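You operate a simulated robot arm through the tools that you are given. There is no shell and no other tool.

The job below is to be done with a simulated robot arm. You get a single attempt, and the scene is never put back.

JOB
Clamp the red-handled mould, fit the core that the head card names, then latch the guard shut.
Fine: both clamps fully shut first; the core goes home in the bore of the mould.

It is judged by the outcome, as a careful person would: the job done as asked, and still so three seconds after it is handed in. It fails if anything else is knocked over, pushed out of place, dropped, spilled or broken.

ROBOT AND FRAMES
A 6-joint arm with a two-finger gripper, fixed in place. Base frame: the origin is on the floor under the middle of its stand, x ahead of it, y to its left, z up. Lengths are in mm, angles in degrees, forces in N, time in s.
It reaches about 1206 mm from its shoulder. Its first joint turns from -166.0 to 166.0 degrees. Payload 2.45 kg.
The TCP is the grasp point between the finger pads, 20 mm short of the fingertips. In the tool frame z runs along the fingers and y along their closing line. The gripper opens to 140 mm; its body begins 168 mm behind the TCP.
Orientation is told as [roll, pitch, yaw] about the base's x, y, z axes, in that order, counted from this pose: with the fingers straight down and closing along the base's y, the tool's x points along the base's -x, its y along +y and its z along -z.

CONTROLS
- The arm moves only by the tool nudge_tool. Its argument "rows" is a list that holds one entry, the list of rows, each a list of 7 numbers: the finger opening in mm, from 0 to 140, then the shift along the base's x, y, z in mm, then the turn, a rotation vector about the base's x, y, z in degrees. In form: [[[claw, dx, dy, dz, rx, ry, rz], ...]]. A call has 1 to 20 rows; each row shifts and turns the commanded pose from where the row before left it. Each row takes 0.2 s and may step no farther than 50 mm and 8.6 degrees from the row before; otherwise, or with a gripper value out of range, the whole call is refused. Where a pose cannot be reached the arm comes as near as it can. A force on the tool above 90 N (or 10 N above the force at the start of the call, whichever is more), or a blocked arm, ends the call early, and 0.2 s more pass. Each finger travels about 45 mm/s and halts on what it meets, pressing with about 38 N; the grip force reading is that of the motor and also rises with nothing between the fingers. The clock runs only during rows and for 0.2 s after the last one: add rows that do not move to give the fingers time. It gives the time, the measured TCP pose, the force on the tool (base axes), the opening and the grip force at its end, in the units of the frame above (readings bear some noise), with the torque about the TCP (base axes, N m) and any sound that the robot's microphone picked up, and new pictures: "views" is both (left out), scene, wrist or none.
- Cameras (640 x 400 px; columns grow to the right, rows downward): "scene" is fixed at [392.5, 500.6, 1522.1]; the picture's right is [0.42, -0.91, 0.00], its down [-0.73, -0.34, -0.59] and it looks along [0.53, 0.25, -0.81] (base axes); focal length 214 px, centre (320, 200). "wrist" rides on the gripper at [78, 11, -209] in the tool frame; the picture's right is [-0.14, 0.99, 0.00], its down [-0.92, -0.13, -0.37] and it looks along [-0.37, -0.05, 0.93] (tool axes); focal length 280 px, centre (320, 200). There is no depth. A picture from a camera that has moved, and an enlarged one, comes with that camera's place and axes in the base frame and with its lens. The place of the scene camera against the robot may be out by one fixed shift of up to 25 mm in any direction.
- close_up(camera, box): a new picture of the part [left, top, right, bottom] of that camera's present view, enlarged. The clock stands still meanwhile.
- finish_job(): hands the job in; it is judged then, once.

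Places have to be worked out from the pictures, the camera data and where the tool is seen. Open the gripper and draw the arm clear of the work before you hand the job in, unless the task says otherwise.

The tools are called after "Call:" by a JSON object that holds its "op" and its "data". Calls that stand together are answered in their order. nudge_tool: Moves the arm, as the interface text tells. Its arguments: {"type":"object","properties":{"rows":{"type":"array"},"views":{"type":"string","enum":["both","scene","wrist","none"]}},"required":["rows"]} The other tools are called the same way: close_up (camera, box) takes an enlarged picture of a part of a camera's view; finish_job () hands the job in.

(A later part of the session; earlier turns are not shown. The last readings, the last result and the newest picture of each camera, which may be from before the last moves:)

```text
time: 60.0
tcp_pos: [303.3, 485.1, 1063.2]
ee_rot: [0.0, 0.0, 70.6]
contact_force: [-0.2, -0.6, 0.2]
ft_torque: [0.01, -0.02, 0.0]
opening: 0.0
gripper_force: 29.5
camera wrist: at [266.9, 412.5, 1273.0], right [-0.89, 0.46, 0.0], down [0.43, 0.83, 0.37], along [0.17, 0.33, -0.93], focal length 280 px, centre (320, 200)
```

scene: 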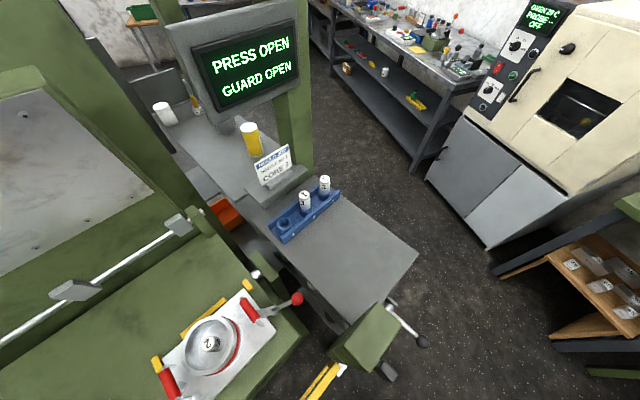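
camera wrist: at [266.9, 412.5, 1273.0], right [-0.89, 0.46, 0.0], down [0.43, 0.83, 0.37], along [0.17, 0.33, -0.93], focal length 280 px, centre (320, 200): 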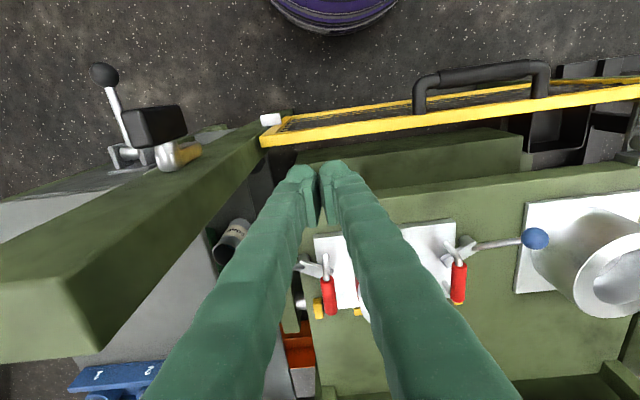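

Call:
{"op": "close_up", "data": {"camera": "wrist", "box": [60, 40, 320, 220]}}

Call:
{"op": "close_up", "data": {"camera": "wrist", "box": [250, 40, 640, 200]}}

Call:
{"op": "close_up", "data": {"camera": "scene", "box": [290, 280, 440, 400]}}

Call:
{"op": "close_up", "data": {"camera": "scene", "box": [140, 280, 310, 400]}}

```text
2.22 times, centred on (190, 130) of wrist
camera zoom: at [266.9, 412.5, 1273.0], right [-0.89, 0.46, 0.0], down [0.43, 0.83, 0.37], along [0.17, 0.33, -0.93], focal length 623 px, centre (609, 356)
```

zoom: 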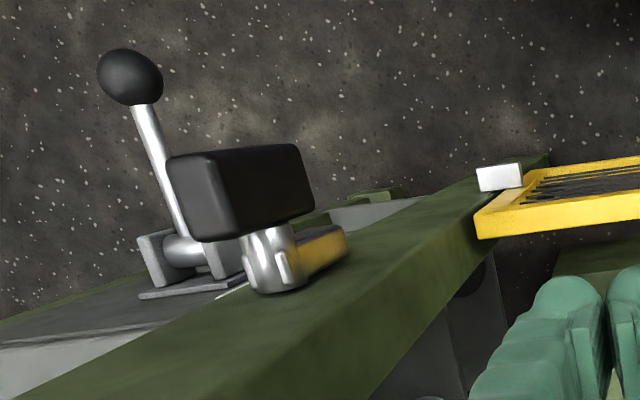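

```text
1.64 times, centred on (445, 120) of wrist
camera zoom: at [266.9, 412.5, 1273.0], right [-0.89, 0.46, 0.0], down [0.43, 0.83, 0.37], along [0.17, 0.33, -0.93], focal length 460 px, centre (115, 331)
```

zoom: 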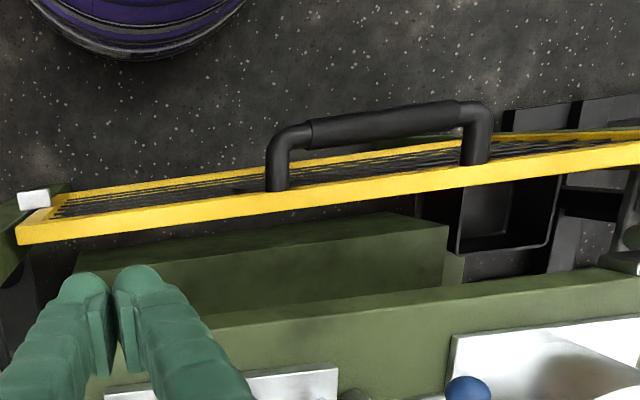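

```text
3.33 times, centred on (365, 340) of scene
camera zoom: at [392.5, 500.6, 1522.1], right [0.42, -0.91, 0.0], down [-0.73, -0.34, -0.59], along [0.53, 0.25, -0.81], focal length 715 px, centre (170, -267)
```

zoom: 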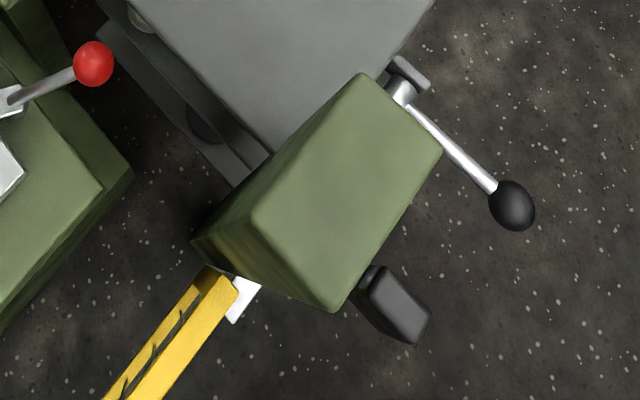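

```text
3.33 times, centred on (225, 340) of scene
camera zoom: at [392.5, 500.6, 1522.1], right [0.42, -0.91, 0.0], down [-0.73, -0.34, -0.59], along [0.53, 0.25, -0.81], focal length 715 px, centre (637, -267)
```

zoom: 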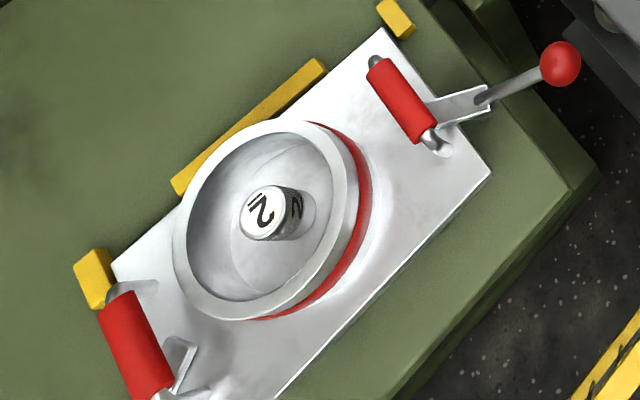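

The latch is now visible: on the tall post's robot-side face there is a metal hub with a black grip and a yellow tongue at z≈980, and the guard (a vertical sliding panel with a white tab at its right edge, z≈620) must be lifted to it. I move for a more frontal view of the latch.

Call:
{"op": "nudge_tool", "data": {"rows": [[[0, 0, -26, -6, 7.07, -2.5, 0], [0, 0, -26, -6, 7.07, -2.5, 0], [0, 0, -26, -6, 7.07, -2.5, 0], [0, 0, -26, -6, 7.07, -2.5, 0], [0, 0, 0, 0, 0, 0, 0]]], "views": "wrist"}}

Call:
{"op": "close_up", "data": {"camera": "wrist", "box": [60, 60, 300, 260]}}

```text
time: 61.2
tcp_pos: [306.8, 380.5, 1040.2]
ee_rot: [-0.1, -30.2, 70.4]
contact_force: [-1.0, 0.0, 0.4]
ft_torque: [0.0, 0.01, 0.0]
opening: 0.0
gripper_force: 30.0
camera wrist: at [237.2, 220.2, 1183.3], right [-0.89, 0.44, 0.07], down [0.33, 0.53, 0.78], along [0.31, 0.72, -0.62], focal length 280 px, centre (320, 200)
```

wrist: 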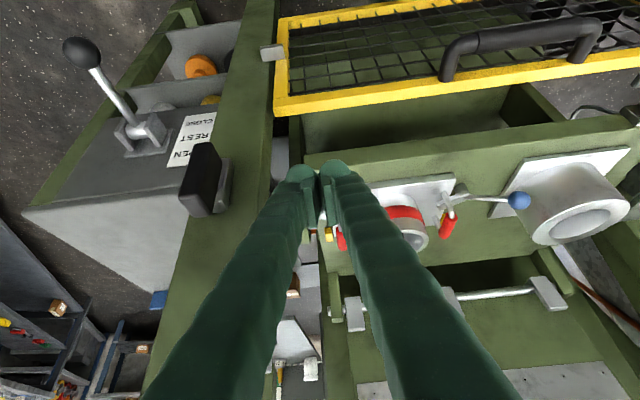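

```text
2.00 times, centred on (180, 160) of wrist
camera zoom: at [237.2, 220.2, 1183.3], right [-0.89, 0.44, 0.07], down [0.33, 0.53, 0.78], along [0.31, 0.72, -0.62], focal length 561 px, centre (600, 280)
```

zoom: 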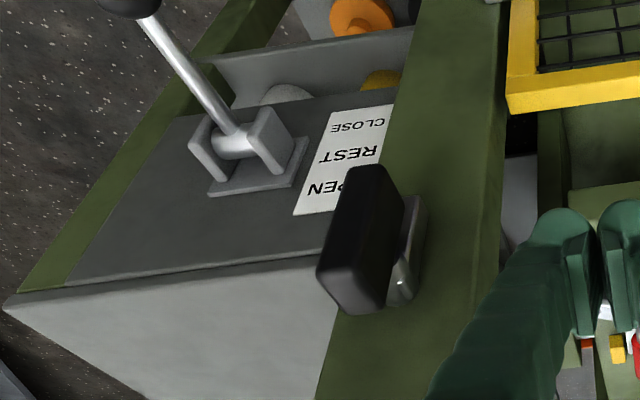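

Call:
{"op": "close_up", "data": {"camera": "wrist", "box": [160, 120, 260, 240]}}

Call:
{"op": "close_up", "data": {"camera": "wrist", "box": [250, 0, 640, 140]}}

Call:
{"op": "close_up", "data": {"camera": "wrist", "box": [120, 90, 230, 180]}}

```text
3.33 times, centred on (210, 180) of wrist
camera zoom: at [237.2, 220.2, 1183.3], right [-0.89, 0.44, 0.07], down [0.33, 0.53, 0.78], along [0.31, 0.72, -0.62], focal length 935 px, centre (687, 267)
```

zoom: 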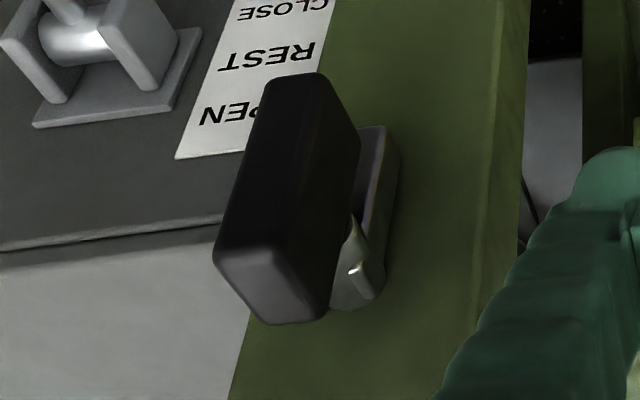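

```text
1.64 times, centred on (445, 70) of wrist
camera zoom: at [237.2, 220.2, 1183.3], right [-0.89, 0.44, 0.07], down [0.33, 0.53, 0.78], along [0.31, 0.72, -0.62], focal length 460 px, centre (115, 413)
```

zoom: 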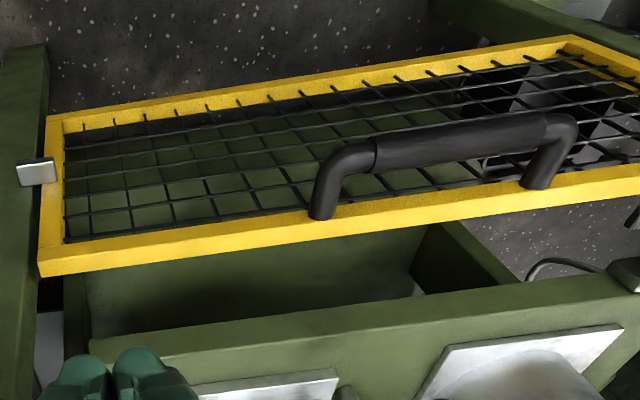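

```text
4.44 times, centred on (175, 135) of wrist
camera zoom: at [237.2, 220.2, 1183.3], right [-0.89, 0.44, 0.07], down [0.33, 0.53, 0.78], along [0.31, 0.72, -0.62], focal length 1246 px, centre (964, 489)
```

zoom: 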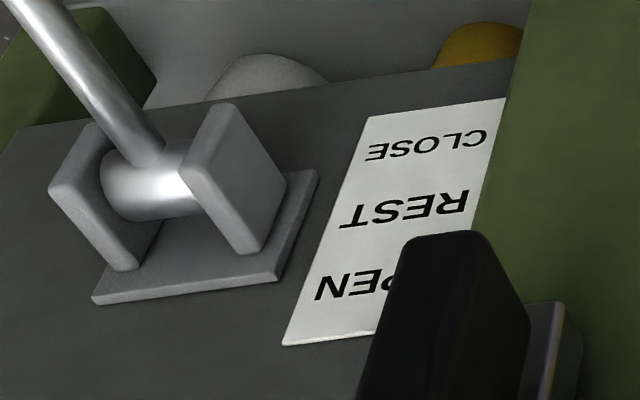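

The press lever by the post (CLOSE/REST/OPEN) is not for me. The guard is a vertical sliding panel: its black handle bar is near x'≈-150, y'≈494, z≈768, and the latch arm hangs down from a hub at z≈978 on the post. I turn the wrist and bring the tool toward a point in front of the handle.

Call:
{"op": "nudge_tool", "data": {"rows": [[[0, -8, 0, 5, -7.07, 2.5, 0], [0, -8, 0, 5, -7.07, 2.5, 0], [0, -8, 0, 5, -7.07, 2.5, 0], [0, -8, 0, 5, -7.07, 2.5, 0], [60, -27, 5, -5, 0, 0, -8.18], [60, -27, 5, -5, 0, 0, -8.18], [60, -27, 5, -5, 0, 0, -8.18], [60, -27, 5, -5, 0, 0, -8.18], [60, -27, 5, -5, 0, 0, -8.18], [60, -27, 5, -5, 0, 0, -8.18], [60, -27, 5, -5, 0, 0, -8.18], [60, -27, 5, -5, 0, 0, -8.18], [60, -27, 5, -5, 0, 0, -8.18], [60, -27, 5, -5, 0, 0, -8.18], [60, -27, 5, -5, 0, 0, -8.18], [60, 0, 0, 0, 0, 0, 0]]]}}

```text
time: 64.6
tcp_pos: [-24.6, 434.5, 1004.1]
ee_rot: [-0.1, 0.0, -19.6]
contact_force: [0.0, 1.1, -0.5]
ft_torque: [0.0, 0.0, 0.01]
opening: 60.2
gripper_force: 0.0
camera wrist: at [-95.3, 468.9, 1215.2], right [0.46, 0.89, 0.0], down [0.82, -0.43, 0.37], along [0.33, -0.17, -0.93], focal length 280 px, centre (320, 200)
```

scene: 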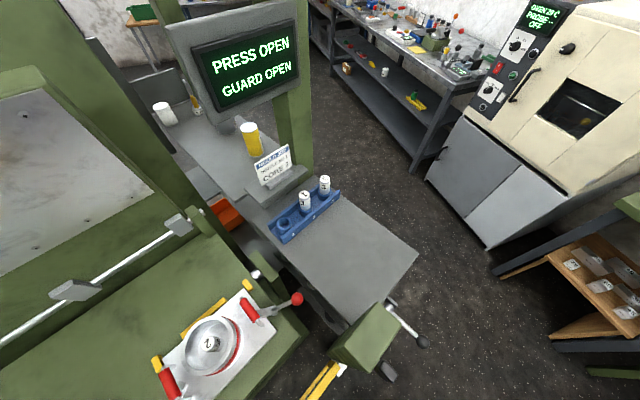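
wrist: 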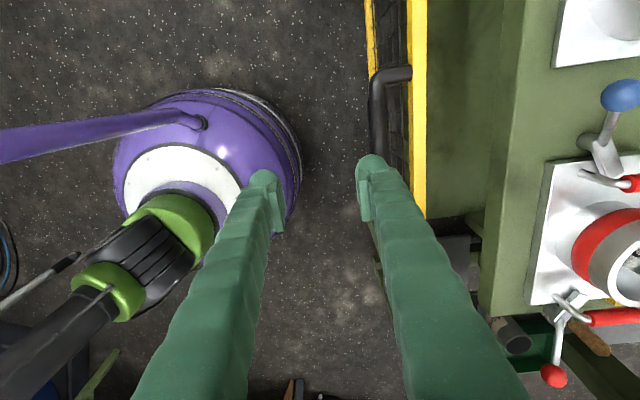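

I tilt the tool 45° so the fingers point down and forward, with one finger to pass behind the bar and the other beneath it.

Call:
{"op": "nudge_tool", "data": {"rows": [[[60, 0, 0, -12, 7.07, -2.5, 0], [60, 0, 0, -12, 7.07, -2.5, 0], [60, 0, 0, -12, 7.07, -2.5, 0], [60, 0, 0, -12, 7.07, -2.5, 0], [60, 0, 0, -12, 7.07, -2.5, 0], [60, 0, 0, -12, 7.07, -2.5, 0], [60, 0, 0, 0, 0, 0, 0]]]}}

```text
time: 66.2
tcp_pos: [-23.9, 432.9, 932.7]
ee_rot: [45.2, 0.0, -19.4]
contact_force: [0.2, 0.2, 0.2]
ft_torque: [0.01, -0.01, -0.03]
opening: 60.2
gripper_force: 0.0
camera wrist: at [-145.1, 325.7, 1088.7], right [0.36, 0.61, 0.7], down [0.75, -0.64, 0.17], along [0.55, 0.47, -0.69], focal length 280 px, centre (320, 200)
```

scene: 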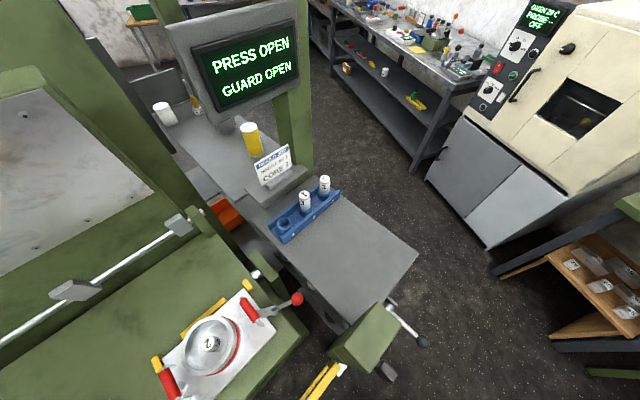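
wrist: 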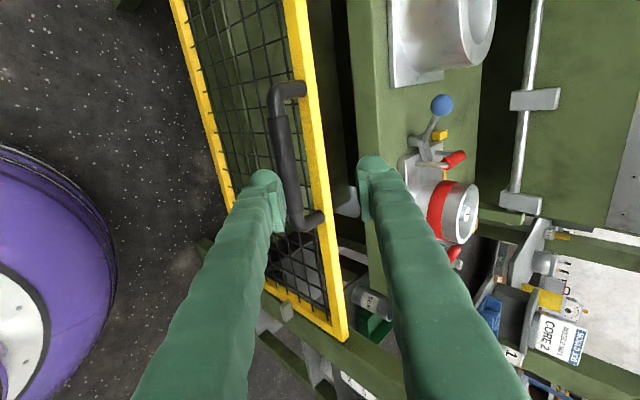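

The view is good: handle centre at about x'=-148, y'=494, z=766. I move to a pre-grasp point 60 mm back along the finger direction.

Call:
{"op": "nudge_tool", "data": {"rows": [[[72, 5.1, 14.4, -38.9, 0, 0, 0], [72, 5.1, 14.4, -38.9, 0, 0, 0], [72, 5.1, 14.4, -38.9, 0, 0, 0], [72, 0, 0, 0, 0, 0, 0]]], "views": "wrist"}}

Call:
{"op": "close_up", "data": {"camera": "wrist", "box": [220, 40, 420, 260]}}

```text
time: 67.2
tcp_pos: [-9.4, 477.0, 818.0]
ee_rot: [45.0, 0.1, -19.4]
contact_force: [0.3, -0.2, 0.1]
ft_torque: [-0.01, 0.01, 0.03]
opening: 72.1
gripper_force: 0.0
camera wrist: at [-130.5, 369.8, 974.1], right [0.36, 0.61, 0.7], down [0.75, -0.64, 0.17], along [0.55, 0.46, -0.69], focal length 280 px, centre (320, 200)
```

wrist: 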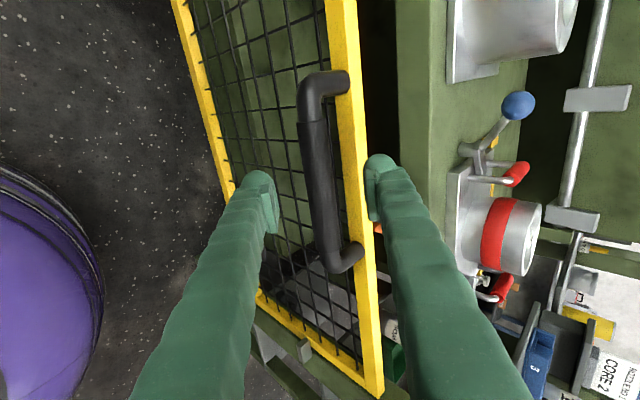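

```text
1.82 times, centred on (320, 150) of wrist
camera zoom: at [-130.5, 369.8, 974.1], right [0.36, 0.61, 0.7], down [0.75, -0.64, 0.17], along [0.55, 0.46, -0.69], focal length 510 px, centre (320, 291)
```

zoom: 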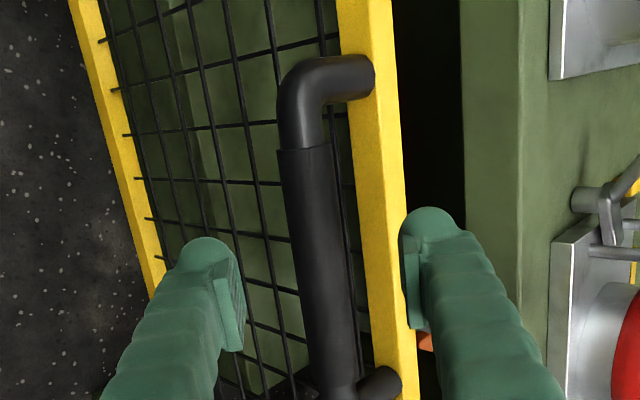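

The approach axis is about 3 mm off the bar's centre line; I correct and advance along the finger direction so the bar sits between the fingers, checking the force.

Call:
{"op": "nudge_tool", "data": {"rows": [[[72, -0.7, -2.0, -2.1, 0, 0, 0], [72, 7.1, 20.0, -21.2, 0, 0, 0], [72, 4.7, 13.3, -14.1, 0, 0, 0], [72, 0, 0, 0, 0, 0, 0]]], "views": "wrist"}}

Call:
{"op": "close_up", "data": {"camera": "wrist", "box": [220, 80, 420, 280]}}

```text
time: 68.2
tcp_pos: [1.5, 508.0, 777.7]
ee_rot: [45.0, 0.0, -19.5]
contact_force: [-0.3, 0.0, 0.0]
ft_torque: [-0.01, -0.01, 0.01]
opening: 72.1
gripper_force: 0.1
camera wrist: at [-119.2, 401.0, 934.3], right [0.36, 0.61, 0.7], down [0.75, -0.64, 0.17], along [0.55, 0.46, -0.69], focal length 280 px, centre (320, 200)
```

wrist: 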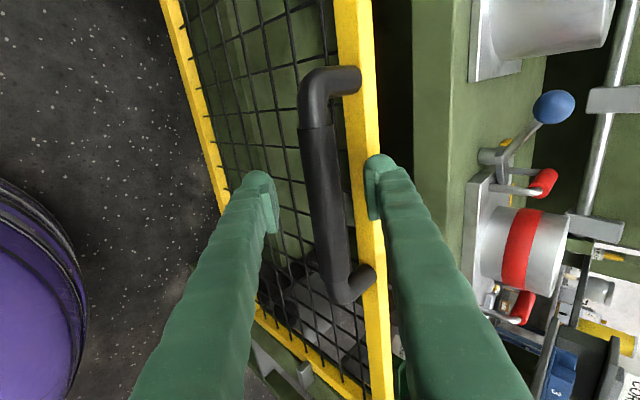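

```text
2.00 times, centred on (320, 180) of wrist
camera zoom: at [-119.2, 401.0, 934.3], right [0.36, 0.61, 0.7], down [0.75, -0.64, 0.17], along [0.55, 0.46, -0.69], focal length 561 px, centre (320, 240)
```

zoom: 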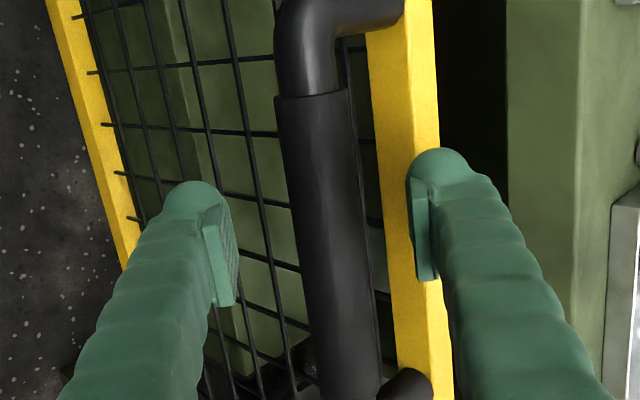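

The bar is centred and ~22 mm ahead of the grasp point. I advance 15 mm more and close on it.

Call:
{"op": "nudge_tool", "data": {"rows": [[[72, 2.4, 6.7, -7.1, 0, 0, 0], [72, 1.2, 3.3, -3.5, 0, 0, 0], [72, 0, 0, 0, 0, 0, 0], [20, 0, 0, 0, 0, 0, 0], [20, 0, 0, 0, 0, 0, 0], [20, 0, 0, 0, 0, 0, 0], [20, 0, 0, 0, 0, 0, 0]]], "views": "wrist"}}

Call:
{"op": "close_up", "data": {"camera": "wrist", "box": [220, 80, 420, 280]}}

```text
time: 69.8
tcp_pos: [4.4, 519.9, 768.5]
ee_rot: [45.0, 0.0, -19.4]
contact_force: [4.4, 7.9, 13.4]
ft_torque: [0.1, 0.02, -0.12]
opening: 30.1
gripper_force: 8.1
camera wrist: at [-115.6, 411.6, 924.5], right [0.36, 0.61, 0.7], down [0.75, -0.64, 0.17], along [0.55, 0.46, -0.69], focal length 280 px, centre (320, 200)
```

wrist: 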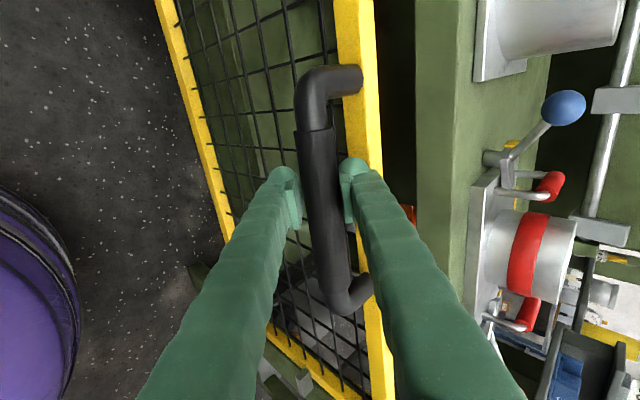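

```text
2.00 times, centred on (320, 180) of wrist
camera zoom: at [-115.6, 411.6, 924.5], right [0.36, 0.61, 0.7], down [0.75, -0.64, 0.17], along [0.55, 0.46, -0.69], focal length 561 px, centre (320, 240)
```

zoom: 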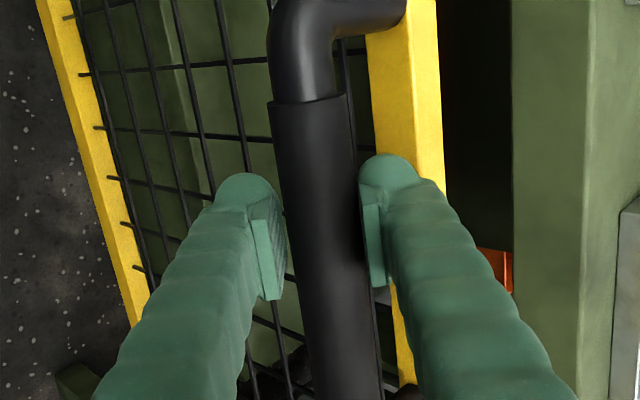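

Call:
{"op": "nudge_tool", "data": {"rows": [[[20, 0, 0, 0, 0, 0, 0], [20, 0, 0, 0, 0, 0, 0], [20, 0, 0, 0, 0, 0, 0]]], "views": "wrist"}}

Call:
{"op": "close_up", "data": {"camera": "wrist", "box": [220, 80, 420, 280]}}

```text
time: 70.6
tcp_pos: [5.2, 520.7, 767.6]
ee_rot: [45.0, 0.0, -19.5]
contact_force: [4.9, 10.9, 11.6]
ft_torque: [0.07, 0.03, -0.11]
opening: 31.0
gripper_force: 8.0
camera wrist: at [-115.7, 411.4, 924.3], right [0.36, 0.61, 0.7], down [0.75, -0.64, 0.17], along [0.55, 0.46, -0.69], focal length 280 px, centre (320, 200)
```

wrist: 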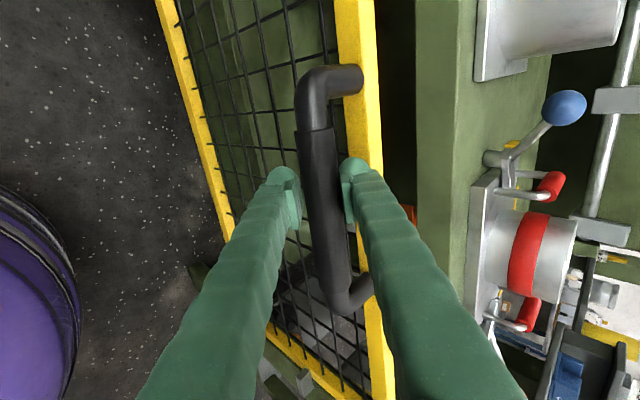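

```text
2.00 times, centred on (320, 180) of wrist
camera zoom: at [-115.7, 411.4, 924.3], right [0.36, 0.61, 0.7], down [0.75, -0.64, 0.17], along [0.55, 0.46, -0.69], focal length 561 px, centre (320, 240)
```

zoom: 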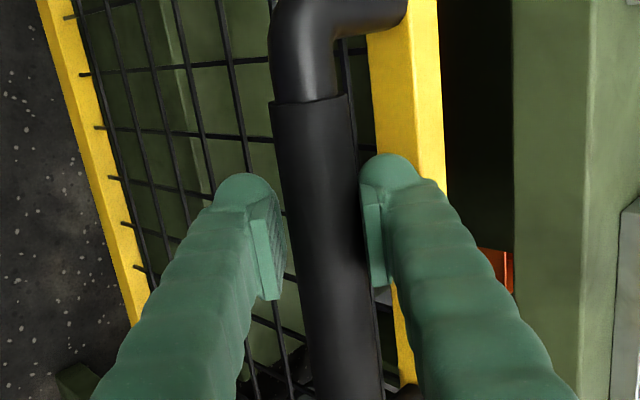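

The upper finger touches first; I shift ~3 mm toward the lower finger so the bar is gripped evenly.

Call:
{"op": "nudge_tool", "data": {"rows": [[[20, -0.7, -2.0, -2.1, 0, 0, 0], [20, -0.3, -1.0, -1.1, 0, 0, 0], [20, 0, 0, 0, 0, 0, 0], [20, 0, 0, 0, 0, 0, 0]]], "views": "wrist"}}

Call:
{"op": "close_up", "data": {"camera": "wrist", "box": [220, 80, 420, 280]}}

```text
time: 71.6
tcp_pos: [4.5, 515.9, 765.5]
ee_rot: [45.0, -0.1, -19.4]
contact_force: [10.0, 22.4, 15.6]
ft_torque: [0.04, 0.1, -0.19]
opening: 38.3
gripper_force: 13.9
camera wrist: at [-116.6, 408.8, 921.7], right [0.36, 0.61, 0.7], down [0.75, -0.64, 0.17], along [0.55, 0.46, -0.69], focal length 280 px, centre (320, 200)
```

wrist: 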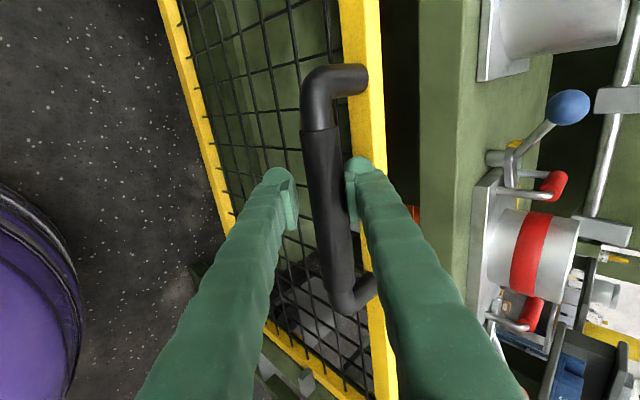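

```text
2.00 times, centred on (320, 180) of wrist
camera zoom: at [-116.6, 408.8, 921.7], right [0.36, 0.61, 0.7], down [0.75, -0.64, 0.17], along [0.55, 0.46, -0.69], focal length 561 px, centre (320, 240)
```

zoom: 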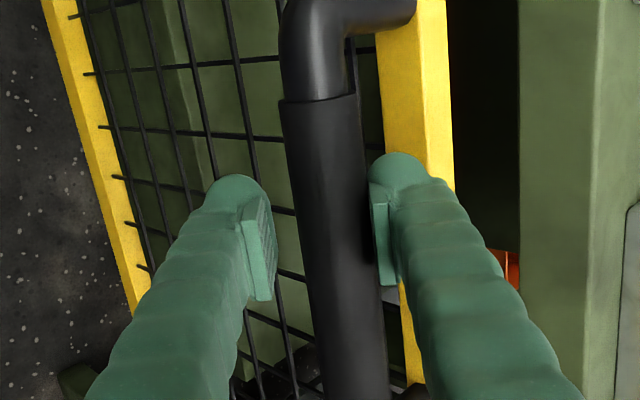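

Wrong direction: the opening grew, so the bar lies toward the upper finger. I shift the other way by about 6 mm.

Call:
{"op": "nudge_tool", "data": {"rows": [[[20, 0.7, 2.0, 2.1, 0, 0, 0], [20, 0.7, 2.0, 2.1, 0, 0, 0], [20, 0, 0, 0, 0, 0, 0], [20, 0, 0, 0, 0, 0, 0]]], "views": "wrist"}}

Call:
{"op": "close_up", "data": {"camera": "wrist", "box": [220, 80, 420, 280]}}

```text
time: 72.6
tcp_pos: [5.4, 520.6, 768.0]
ee_rot: [45.0, 0.0, -19.4]
contact_force: [-2.3, 10.9, 7.4]
ft_torque: [0.06, 0.04, -0.02]
opening: 28.1
gripper_force: 5.6
camera wrist: at [-115.2, 412.4, 925.4], right [0.36, 0.61, 0.7], down [0.75, -0.64, 0.17], along [0.55, 0.46, -0.69], focal length 280 px, centre (320, 200)
```

wrist: 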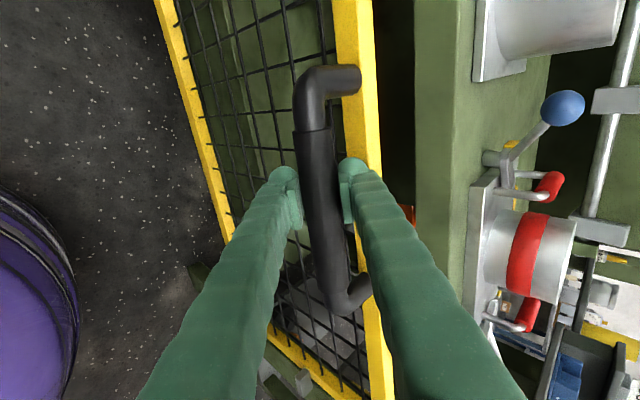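

```text
2.00 times, centred on (320, 180) of wrist
camera zoom: at [-115.2, 412.4, 925.4], right [0.36, 0.61, 0.7], down [0.75, -0.64, 0.17], along [0.55, 0.46, -0.69], focal length 561 px, centre (320, 240)
```

zoom: 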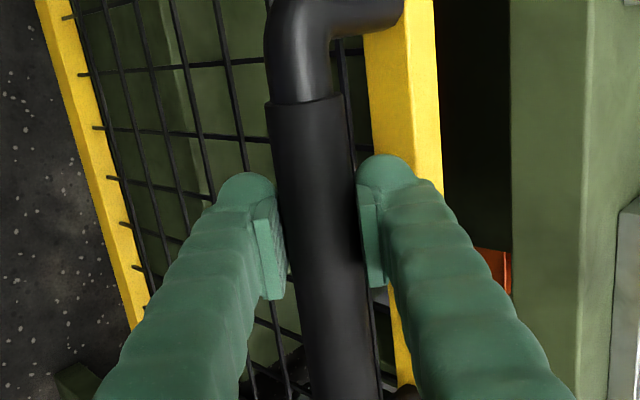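

Call:
{"op": "nudge_tool", "data": {"rows": [[[16, 0.5, 1.5, 1.6, 0, 0, 0], [16, 0, 0, 0, 0, 0, 0], [16, 0, 0, 0, 0, 0, 0], [16, 0, 0, 0, 0, 0, 0]]], "views": "none"}}

```text
time: 73.6
tcp_pos: [6.1, 520.5, 770.3]
ee_rot: [44.9, 0.0, -19.5]
contact_force: [-1.4, -25.6, -8.2]
ft_torque: [-0.12, 0.45, -0.64]
opening: 26.2
gripper_force: 44.9
```

Gripped now (26 mm bar, 45 N). I try lifting 15 mm and read the load.

Call:
{"op": "nudge_tool", "data": {"rows": [[[16, -0.3, -1.0, 5, 0, 0, 0], [16, 0, 0, 10, 0, 0, 0], [16, 0, 0, 0, 0, 0, 0]]]}}

```text
time: 74.4
tcp_pos: [5.7, 518.9, 785.7]
ee_rot: [45.0, 0.0, -19.5]
contact_force: [4.8, -23.2, -2.1]
ft_torque: [0.09, 0.38, -0.55]
opening: 26.2
gripper_force: 45.3
camera wrist: at [-114.8, 412.8, 942.4], right [0.36, 0.61, 0.7], down [0.75, -0.64, 0.17], along [0.55, 0.46, -0.69], focal length 280 px, centre (320, 200)
```

scene: 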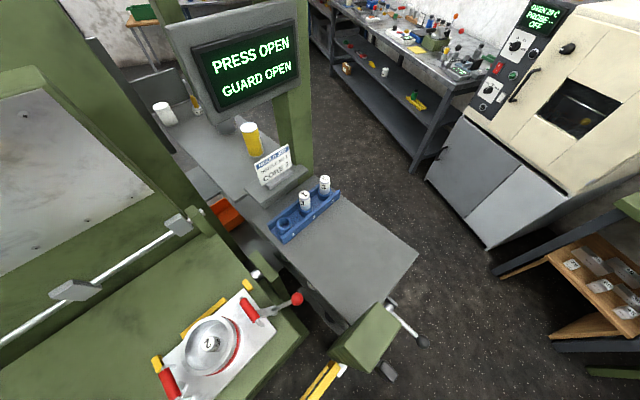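
wrist: 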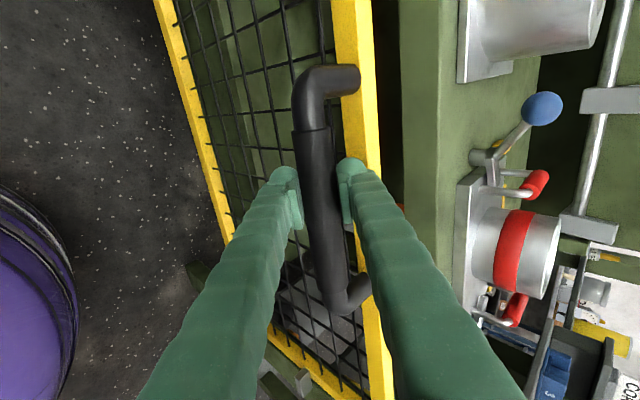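

The guard rises with almost no load, so it is counterbalanced. I relieve the sideways force a little and keep lifting.

Call:
{"op": "nudge_tool", "data": {"rows": [[[16, -1.0, -2.8, 15, 0, 0, 0], [16, 0, 0, 25, 0, 0, 0], [16, 0, 0, 30, 0, 0, 0], [16, 0, 0, 30, 0, 0, 0], [16, 0, 0, 30, 0, 0, 0], [16, 0, 0, 30, 0, 0, 0], [16, 0, 0, 0, 0, 0, 0]]]}}

```text
time: 75.7
tcp_pos: [6.7, 519.2, 913.9]
ee_rot: [45.5, 0.2, -19.2]
contact_force: [12.0, 68.0, 6.7]
ft_torque: [0.31, 0.82, -0.38]
opening: 26.6
gripper_force: 45.5
stopped in row 6: the force on the tool passed its limit at 103 N (the readings are from after the stop); the commanded pose is now the measured one
camera wrist: at [-114.5, 410.5, 1067.9], right [0.36, 0.61, 0.71], down [0.75, -0.64, 0.16], along [0.55, 0.47, -0.69], focal length 280 px, centre (320, 200)
```

scene: 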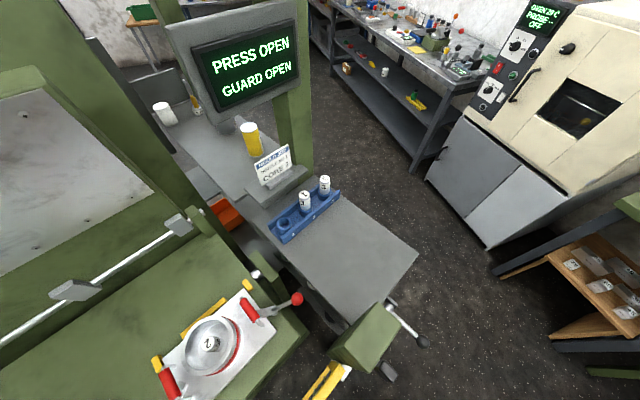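
wrist: 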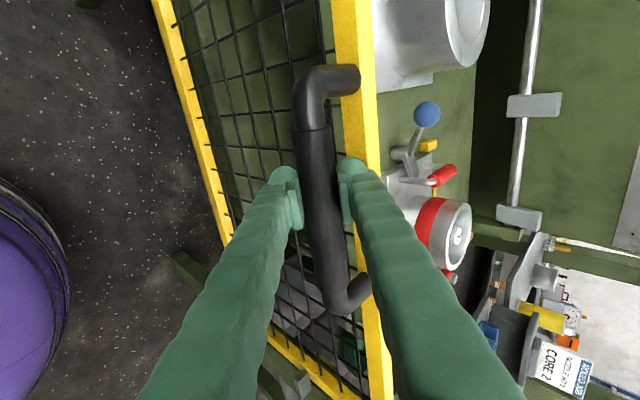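

The stop was caused by sideways force (my -y' shift was too much), not by the lift itself. I shift back +y' by ~2 mm and check.

Call:
{"op": "nudge_tool", "data": {"rows": [[[16, 0.7, 2.0, 0, 0, 0, 0], [16, 0, 0, 0, 0, 0, 0]]], "views": "none"}}

```text
time: 76.3
tcp_pos: [6.4, 520.8, 912.8]
ee_rot: [45.3, 0.0, -19.1]
contact_force: [7.0, 50.3, -4.0]
ft_torque: [0.28, 0.6, -0.43]
opening: 26.5
gripper_force: 44.2
```

Call:
{"op": "nudge_tool", "data": {"rows": [[[16, 1.0, 2.9, 0, 0, 0, 0], [16, 0, 0, 0, 0, 0, 0]]], "views": "none"}}

```text
time: 76.9
tcp_pos: [6.3, 520.2, 911.6]
ee_rot: [45.3, 0.1, -19.3]
contact_force: [-20.4, -23.3, -0.6]
ft_torque: [0.02, 0.69, -0.41]
opening: 26.5
gripper_force: 45.0
```

Call:
{"op": "nudge_tool", "data": {"rows": [[[16, -0.8, -0.9, 0, 0, 0, 0], [16, 0, 0, 10, 0, 0, 0], [16, 0, 0, 15, 0, 0, 0], [16, 0, 0, 15, 0, 0, 0], [16, 0, 0, 0, 0, 0, 0]]], "views": "none"}}

```text
time: 78.1
tcp_pos: [7.4, 519.5, 954.4]
ee_rot: [45.4, 0.2, -19.3]
contact_force: [-15.2, -27.7, -8.0]
ft_torque: [-0.19, 0.4, -0.91]
opening: 26.3
gripper_force: 45.1
```

Lifting is smooth with ~30 N side load; a small correction and further up.

Call:
{"op": "nudge_tool", "data": {"rows": [[[16, -0.6, -0.8, 15, 0, 0, 0], [16, 0, 0, 20, 0, 0, 0], [16, 0, 0, 20, 0, 0, 0], [16, 0, 0, 20, 0, 0, 0], [16, 0, 0, 0, 0, 0, 0]]]}}

```text
time: 79.3
tcp_pos: [6.0, 520.7, 1031.5]
ee_rot: [45.5, 0.0, -19.3]
contact_force: [-5.2, -8.3, 7.2]
ft_torque: [0.11, 0.24, -0.51]
opening: 26.2
gripper_force: 45.2
camera wrist: at [-114.4, 411.8, 1186.1], right [0.36, 0.61, 0.71], down [0.75, -0.64, 0.17], along [0.55, 0.47, -0.69], focal length 280 px, centre (320, 200)
```

scene: 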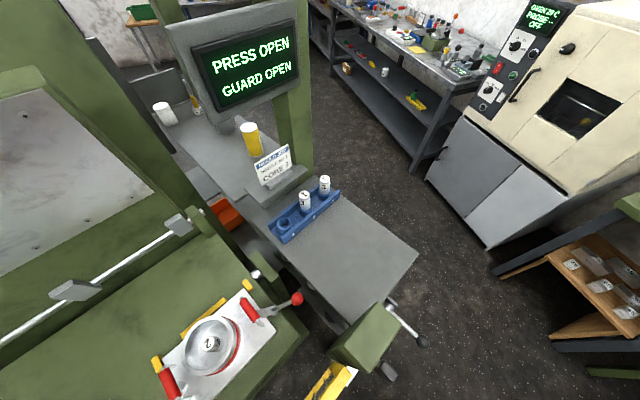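
wrist: 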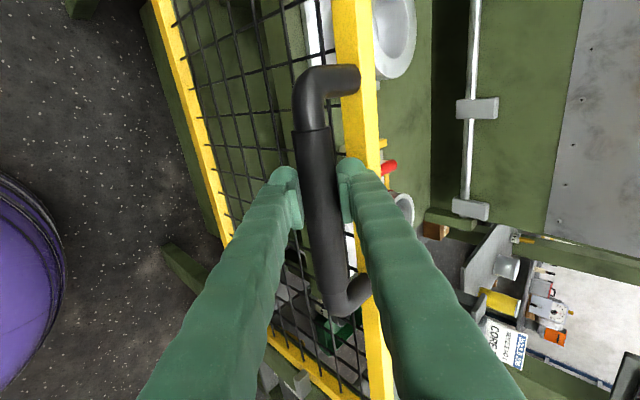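

Call:
{"op": "nudge_tool", "data": {"rows": [[[16, 0, 0, 15, 0, 0, 0], [16, 0, 0, 20, 0, 0, 0], [16, 0, 0, 20, 0, 0, 0], [16, 0, 0, 0, 0, 0, 0]]]}}

Call:
{"op": "close_up", "data": {"camera": "scene", "box": [290, 280, 440, 400]}}

```text
time: 80.3
tcp_pos: [7.3, 520.2, 1084.8]
ee_rot: [45.4, 0.1, -19.4]
contact_force: [46.4, 11.1, 7.6]
ft_torque: [0.04, -0.03, -1.01]
opening: 26.3
gripper_force: 44.6
camera wrist: at [-114.5, 412.0, 1240.0], right [0.36, 0.61, 0.7], down [0.75, -0.64, 0.17], along [0.55, 0.47, -0.69], focal length 280 px, centre (320, 200)
```

scene: 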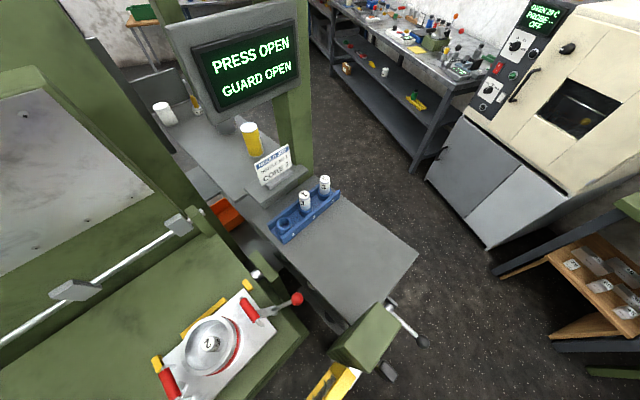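
wrist: 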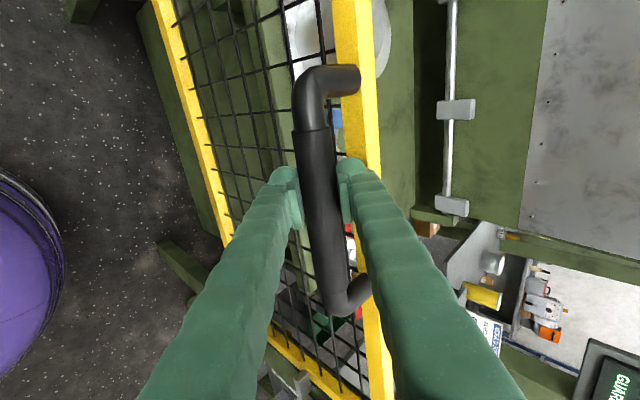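

```text
3.33 times, centred on (365, 340) of scene
camera zoom: at [392.5, 500.6, 1522.1], right [0.42, -0.91, 0.0], down [-0.73, -0.34, -0.59], along [0.53, 0.25, -0.81], focal length 715 px, centre (170, -267)
```

zoom: 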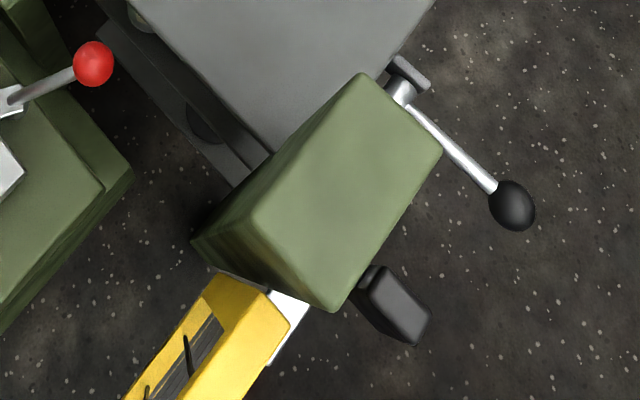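

Lift is ~315 mm so far; I relieve a ~40 N force along x' and keep going in small steps, watching for the top stop.

Call:
{"op": "nudge_tool", "data": {"rows": [[[16, 1.4, -0.5, 0, 0, 0, 0], [16, 0, 0, 10, 0, 0, 0], [16, 0, 0, 10, 0, 0, 0], [16, 0, 0, 0, 0, 0, 0]]], "views": "none"}}

Call:
{"op": "nudge_tool", "data": {"rows": [[[16, 0, 0, 10, 0, 0, 0], [16, 0, 0, 0, 0, 0, 0]]], "views": "none"}}

```text
time: 81.3
tcp_pos: [6.7, 521.1, 1102.8]
ee_rot: [45.2, 0.2, -19.3]
contact_force: [15.8, 12.8, -1.3]
ft_torque: [0.21, 0.62, -0.25]
opening: 26.0
gripper_force: 45.0
```

```text
time: 81.9
tcp_pos: [7.6, 520.3, 1112.9]
ee_rot: [45.3, 0.2, -19.3]
contact_force: [3.4, 6.1, -6.2]
ft_torque: [0.21, 0.65, -0.26]
opening: 26.0
gripper_force: 45.7
```

Call:
{"op": "nudge_tool", "data": {"rows": [[[16, 0, 0, 10, 0, 0, 0], [16, 0, 0, 0, 0, 0, 0]]], "views": "none"}}

Call:
{"op": "nudge_tool", "data": {"rows": [[[16, 0, 0, 8, 0, 0, 0], [16, 0, 0, 0, 0, 0, 0]]]}}

Call:
{"op": "close_up", "data": {"camera": "scene", "box": [290, 280, 440, 400]}}

Call:
{"op": "close_up", "data": {"camera": "wrist", "box": [240, 240, 400, 400]}}

```text
time: 82.5
tcp_pos: [7.1, 520.9, 1123.9]
ee_rot: [45.4, 0.2, -19.2]
contact_force: [-7.2, 8.4, 2.0]
ft_torque: [0.24, 0.71, -0.31]
opening: 26.4
gripper_force: 44.7
```

```text
time: 83.1
tcp_pos: [5.8, 521.0, 1132.4]
ee_rot: [45.4, 0.1, -19.3]
contact_force: [-13.6, 18.7, -6.6]
ft_torque: [0.32, 0.7, -0.22]
opening: 26.0
gripper_force: 45.5
camera wrist: at [-114.4, 411.8, 1287.5], right [0.36, 0.61, 0.7], down [0.75, -0.64, 0.17], along [0.55, 0.47, -0.69], focal length 280 px, centre (320, 200)
```

scene: 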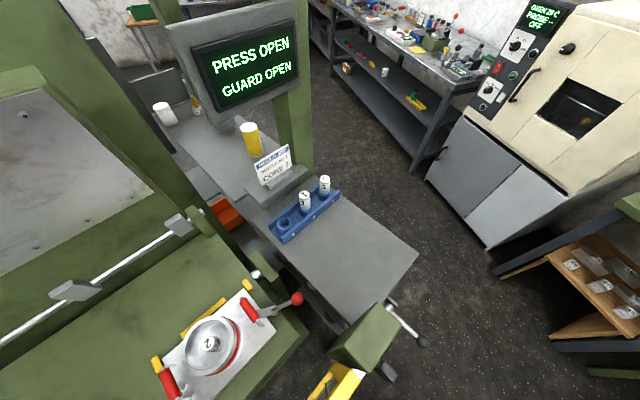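
wrist: 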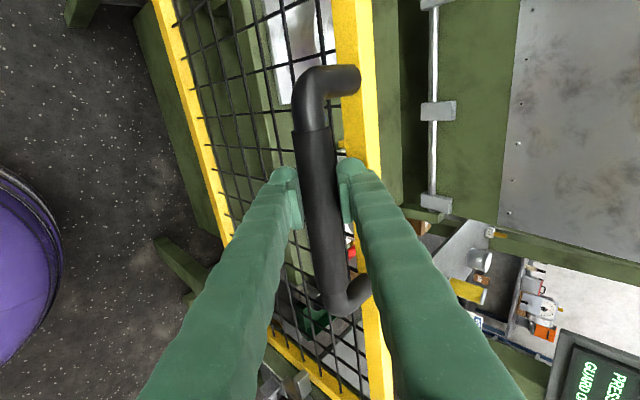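

```text
3.33 times, centred on (365, 340) of scene
camera zoom: at [392.5, 500.6, 1522.1], right [0.42, -0.91, 0.0], down [-0.73, -0.34, -0.59], along [0.53, 0.25, -0.81], focal length 715 px, centre (170, -267)
```

zoom: 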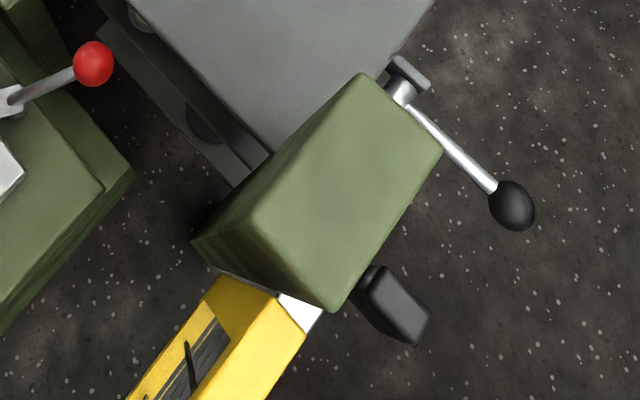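

```text
2.50 times, centred on (320, 320) of wrist
camera zoom: at [-114.4, 411.8, 1287.5], right [0.36, 0.61, 0.7], down [0.75, -0.64, 0.17], along [0.55, 0.47, -0.69], focal length 701 px, centre (320, -100)
```

zoom: 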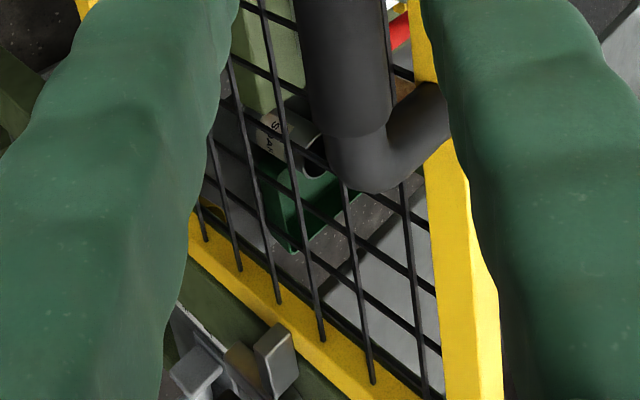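

Call:
{"op": "close_up", "data": {"camera": "wrist", "box": [240, 345, 340, 400]}}

```text
6.40 times, centred on (290, 372) of wrist
camera zoom: at [-114.4, 411.8, 1287.5], right [0.36, 0.61, 0.7], down [0.75, -0.64, 0.17], along [0.55, 0.47, -0.69], focal length 1794 px, centre (512, -904)
```

zoom: 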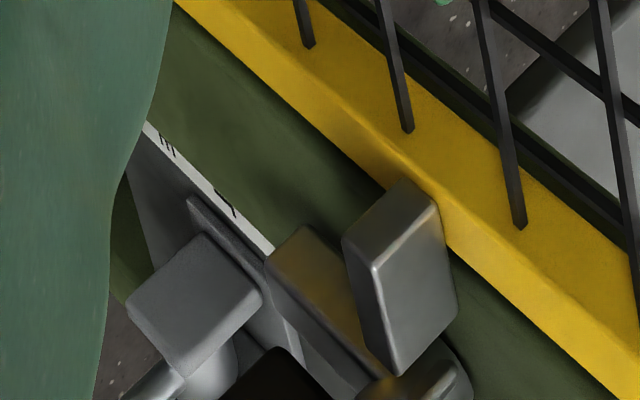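

The guard's tab is now level with the latch hub, right beside the hanging latch arm; it needs to be ~20–30 mm higher for the arm to swing beneath it. I lift on in small steps.

Call:
{"op": "nudge_tool", "data": {"rows": [[[16, -0.6, -0.8, 8, 0, 0, 0], [16, 0, 0, 0, 0, 0, 0]]], "views": "none"}}

Call:
{"op": "nudge_tool", "data": {"rows": [[[16, 0, 0, 8, 0, 0, 0], [16, 0, 0, 0, 0, 0, 0]]]}}

Call:
{"op": "close_up", "data": {"camera": "wrist", "box": [240, 345, 340, 400]}}

```text
time: 83.7
tcp_pos: [7.5, 520.8, 1139.6]
ee_rot: [45.3, 0.1, -19.2]
contact_force: [-14.0, 36.3, 5.5]
ft_torque: [0.21, 0.59, -0.37]
opening: 26.0
gripper_force: 45.1
```

```text
time: 84.3
tcp_pos: [5.9, 520.1, 1148.7]
ee_rot: [45.3, 0.2, -19.3]
contact_force: [-10.1, 36.8, 0.9]
ft_torque: [0.22, 0.43, -0.5]
opening: 26.2
gripper_force: 44.5
camera wrist: at [-114.5, 412.0, 1303.4], right [0.36, 0.61, 0.7], down [0.75, -0.64, 0.17], along [0.55, 0.47, -0.69], focal length 280 px, centre (320, 200)
```

scene: 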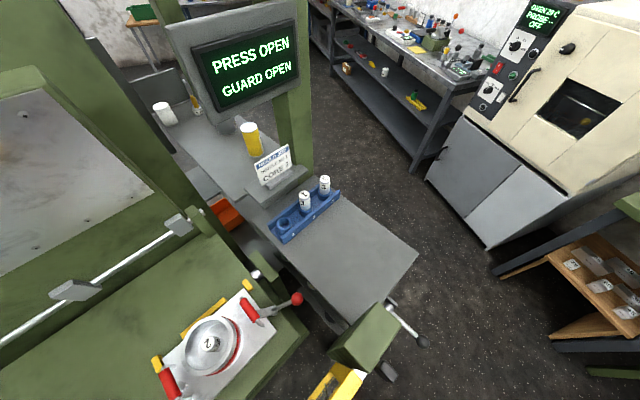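
wrist: 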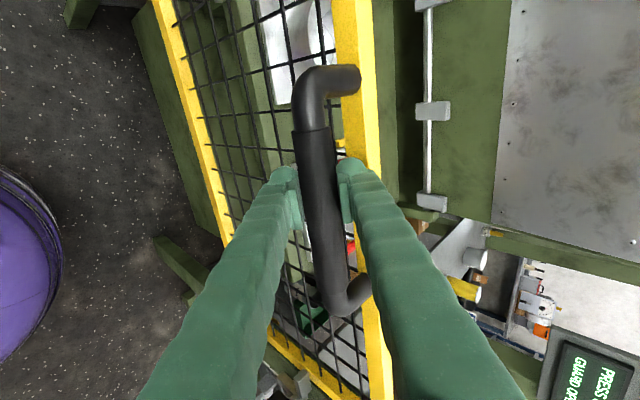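

```text
6.40 times, centred on (290, 372) of wrist
camera zoom: at [-114.5, 412.0, 1303.4], right [0.36, 0.61, 0.7], down [0.75, -0.64, 0.17], along [0.55, 0.47, -0.69], focal length 1794 px, centre (512, -904)
```

zoom: 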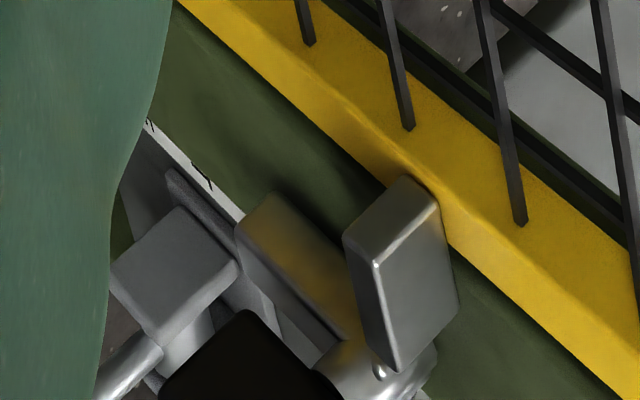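

Call:
{"op": "nudge_tool", "data": {"rows": [[[16, 0.3, 0.9, 0, 0, 0, 0], [16, 0, 0, 6, 0, 0, 0], [16, 0, 0, 0, 0, 0, 0]]], "views": "none"}}

Call:
{"op": "nudge_tool", "data": {"rows": [[[16, 0, 0, 6, 0, 0, 0], [16, 0, 0, 0, 0, 0, 0]]]}}

Call:
{"op": "close_up", "data": {"camera": "wrist", "box": [240, 345, 340, 400]}}

```text
time: 85.2
tcp_pos: [6.0, 520.5, 1149.9]
ee_rot: [45.0, 0.2, -19.4]
contact_force: [-5.6, 18.1, -20.6]
ft_torque: [0.76, 0.89, 0.0]
opening: 26.6
gripper_force: 44.8
stopped in row 3: the force on the tool passed its limit at 93 N (the readings are from after the stop); the commanded pose is now the measured one
```

```text
time: 85.7
tcp_pos: [6.5, 519.6, 1148.9]
ee_rot: [44.7, 0.3, -19.7]
contact_force: [-0.5, 26.8, -25.9]
ft_torque: [0.25, -0.04, -0.02]
opening: 26.9
gripper_force: 45.1
stopped in row 2: the force on the tool passed its limit at 95 N (the readings are from after the stop); the commanded pose is now the measured one
camera wrist: at [-114.0, 412.5, 1307.7], right [0.37, 0.62, 0.7], down [0.75, -0.64, 0.17], along [0.55, 0.46, -0.7], focal length 280 px, centre (320, 200)
```

scene: 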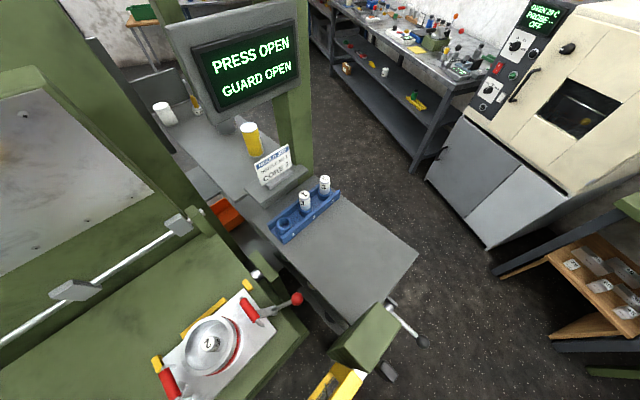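
wrist: 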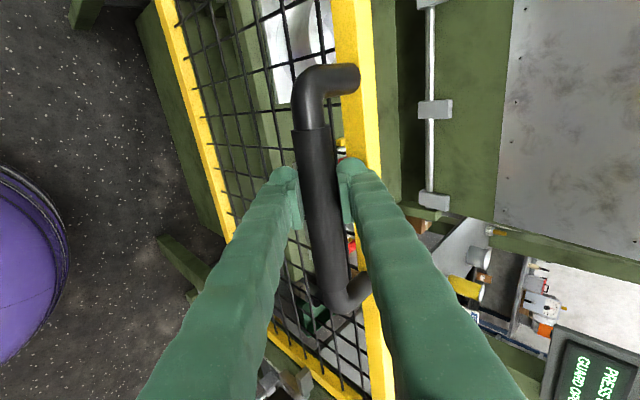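

```text
6.40 times, centred on (290, 372) of wrist
camera zoom: at [-114.0, 412.5, 1307.7], right [0.37, 0.62, 0.7], down [0.75, -0.64, 0.17], along [0.55, 0.46, -0.7], focal length 1794 px, centre (512, -904)
```

zoom: 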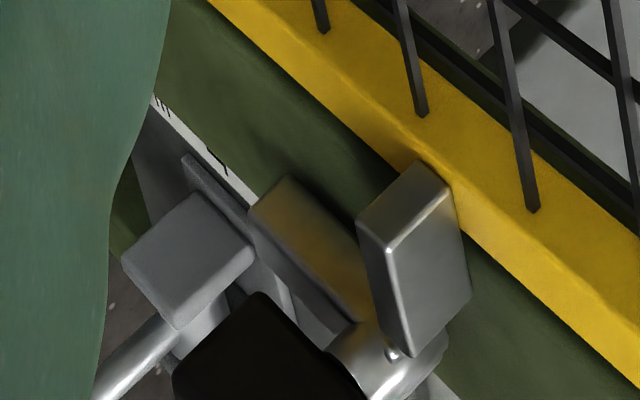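

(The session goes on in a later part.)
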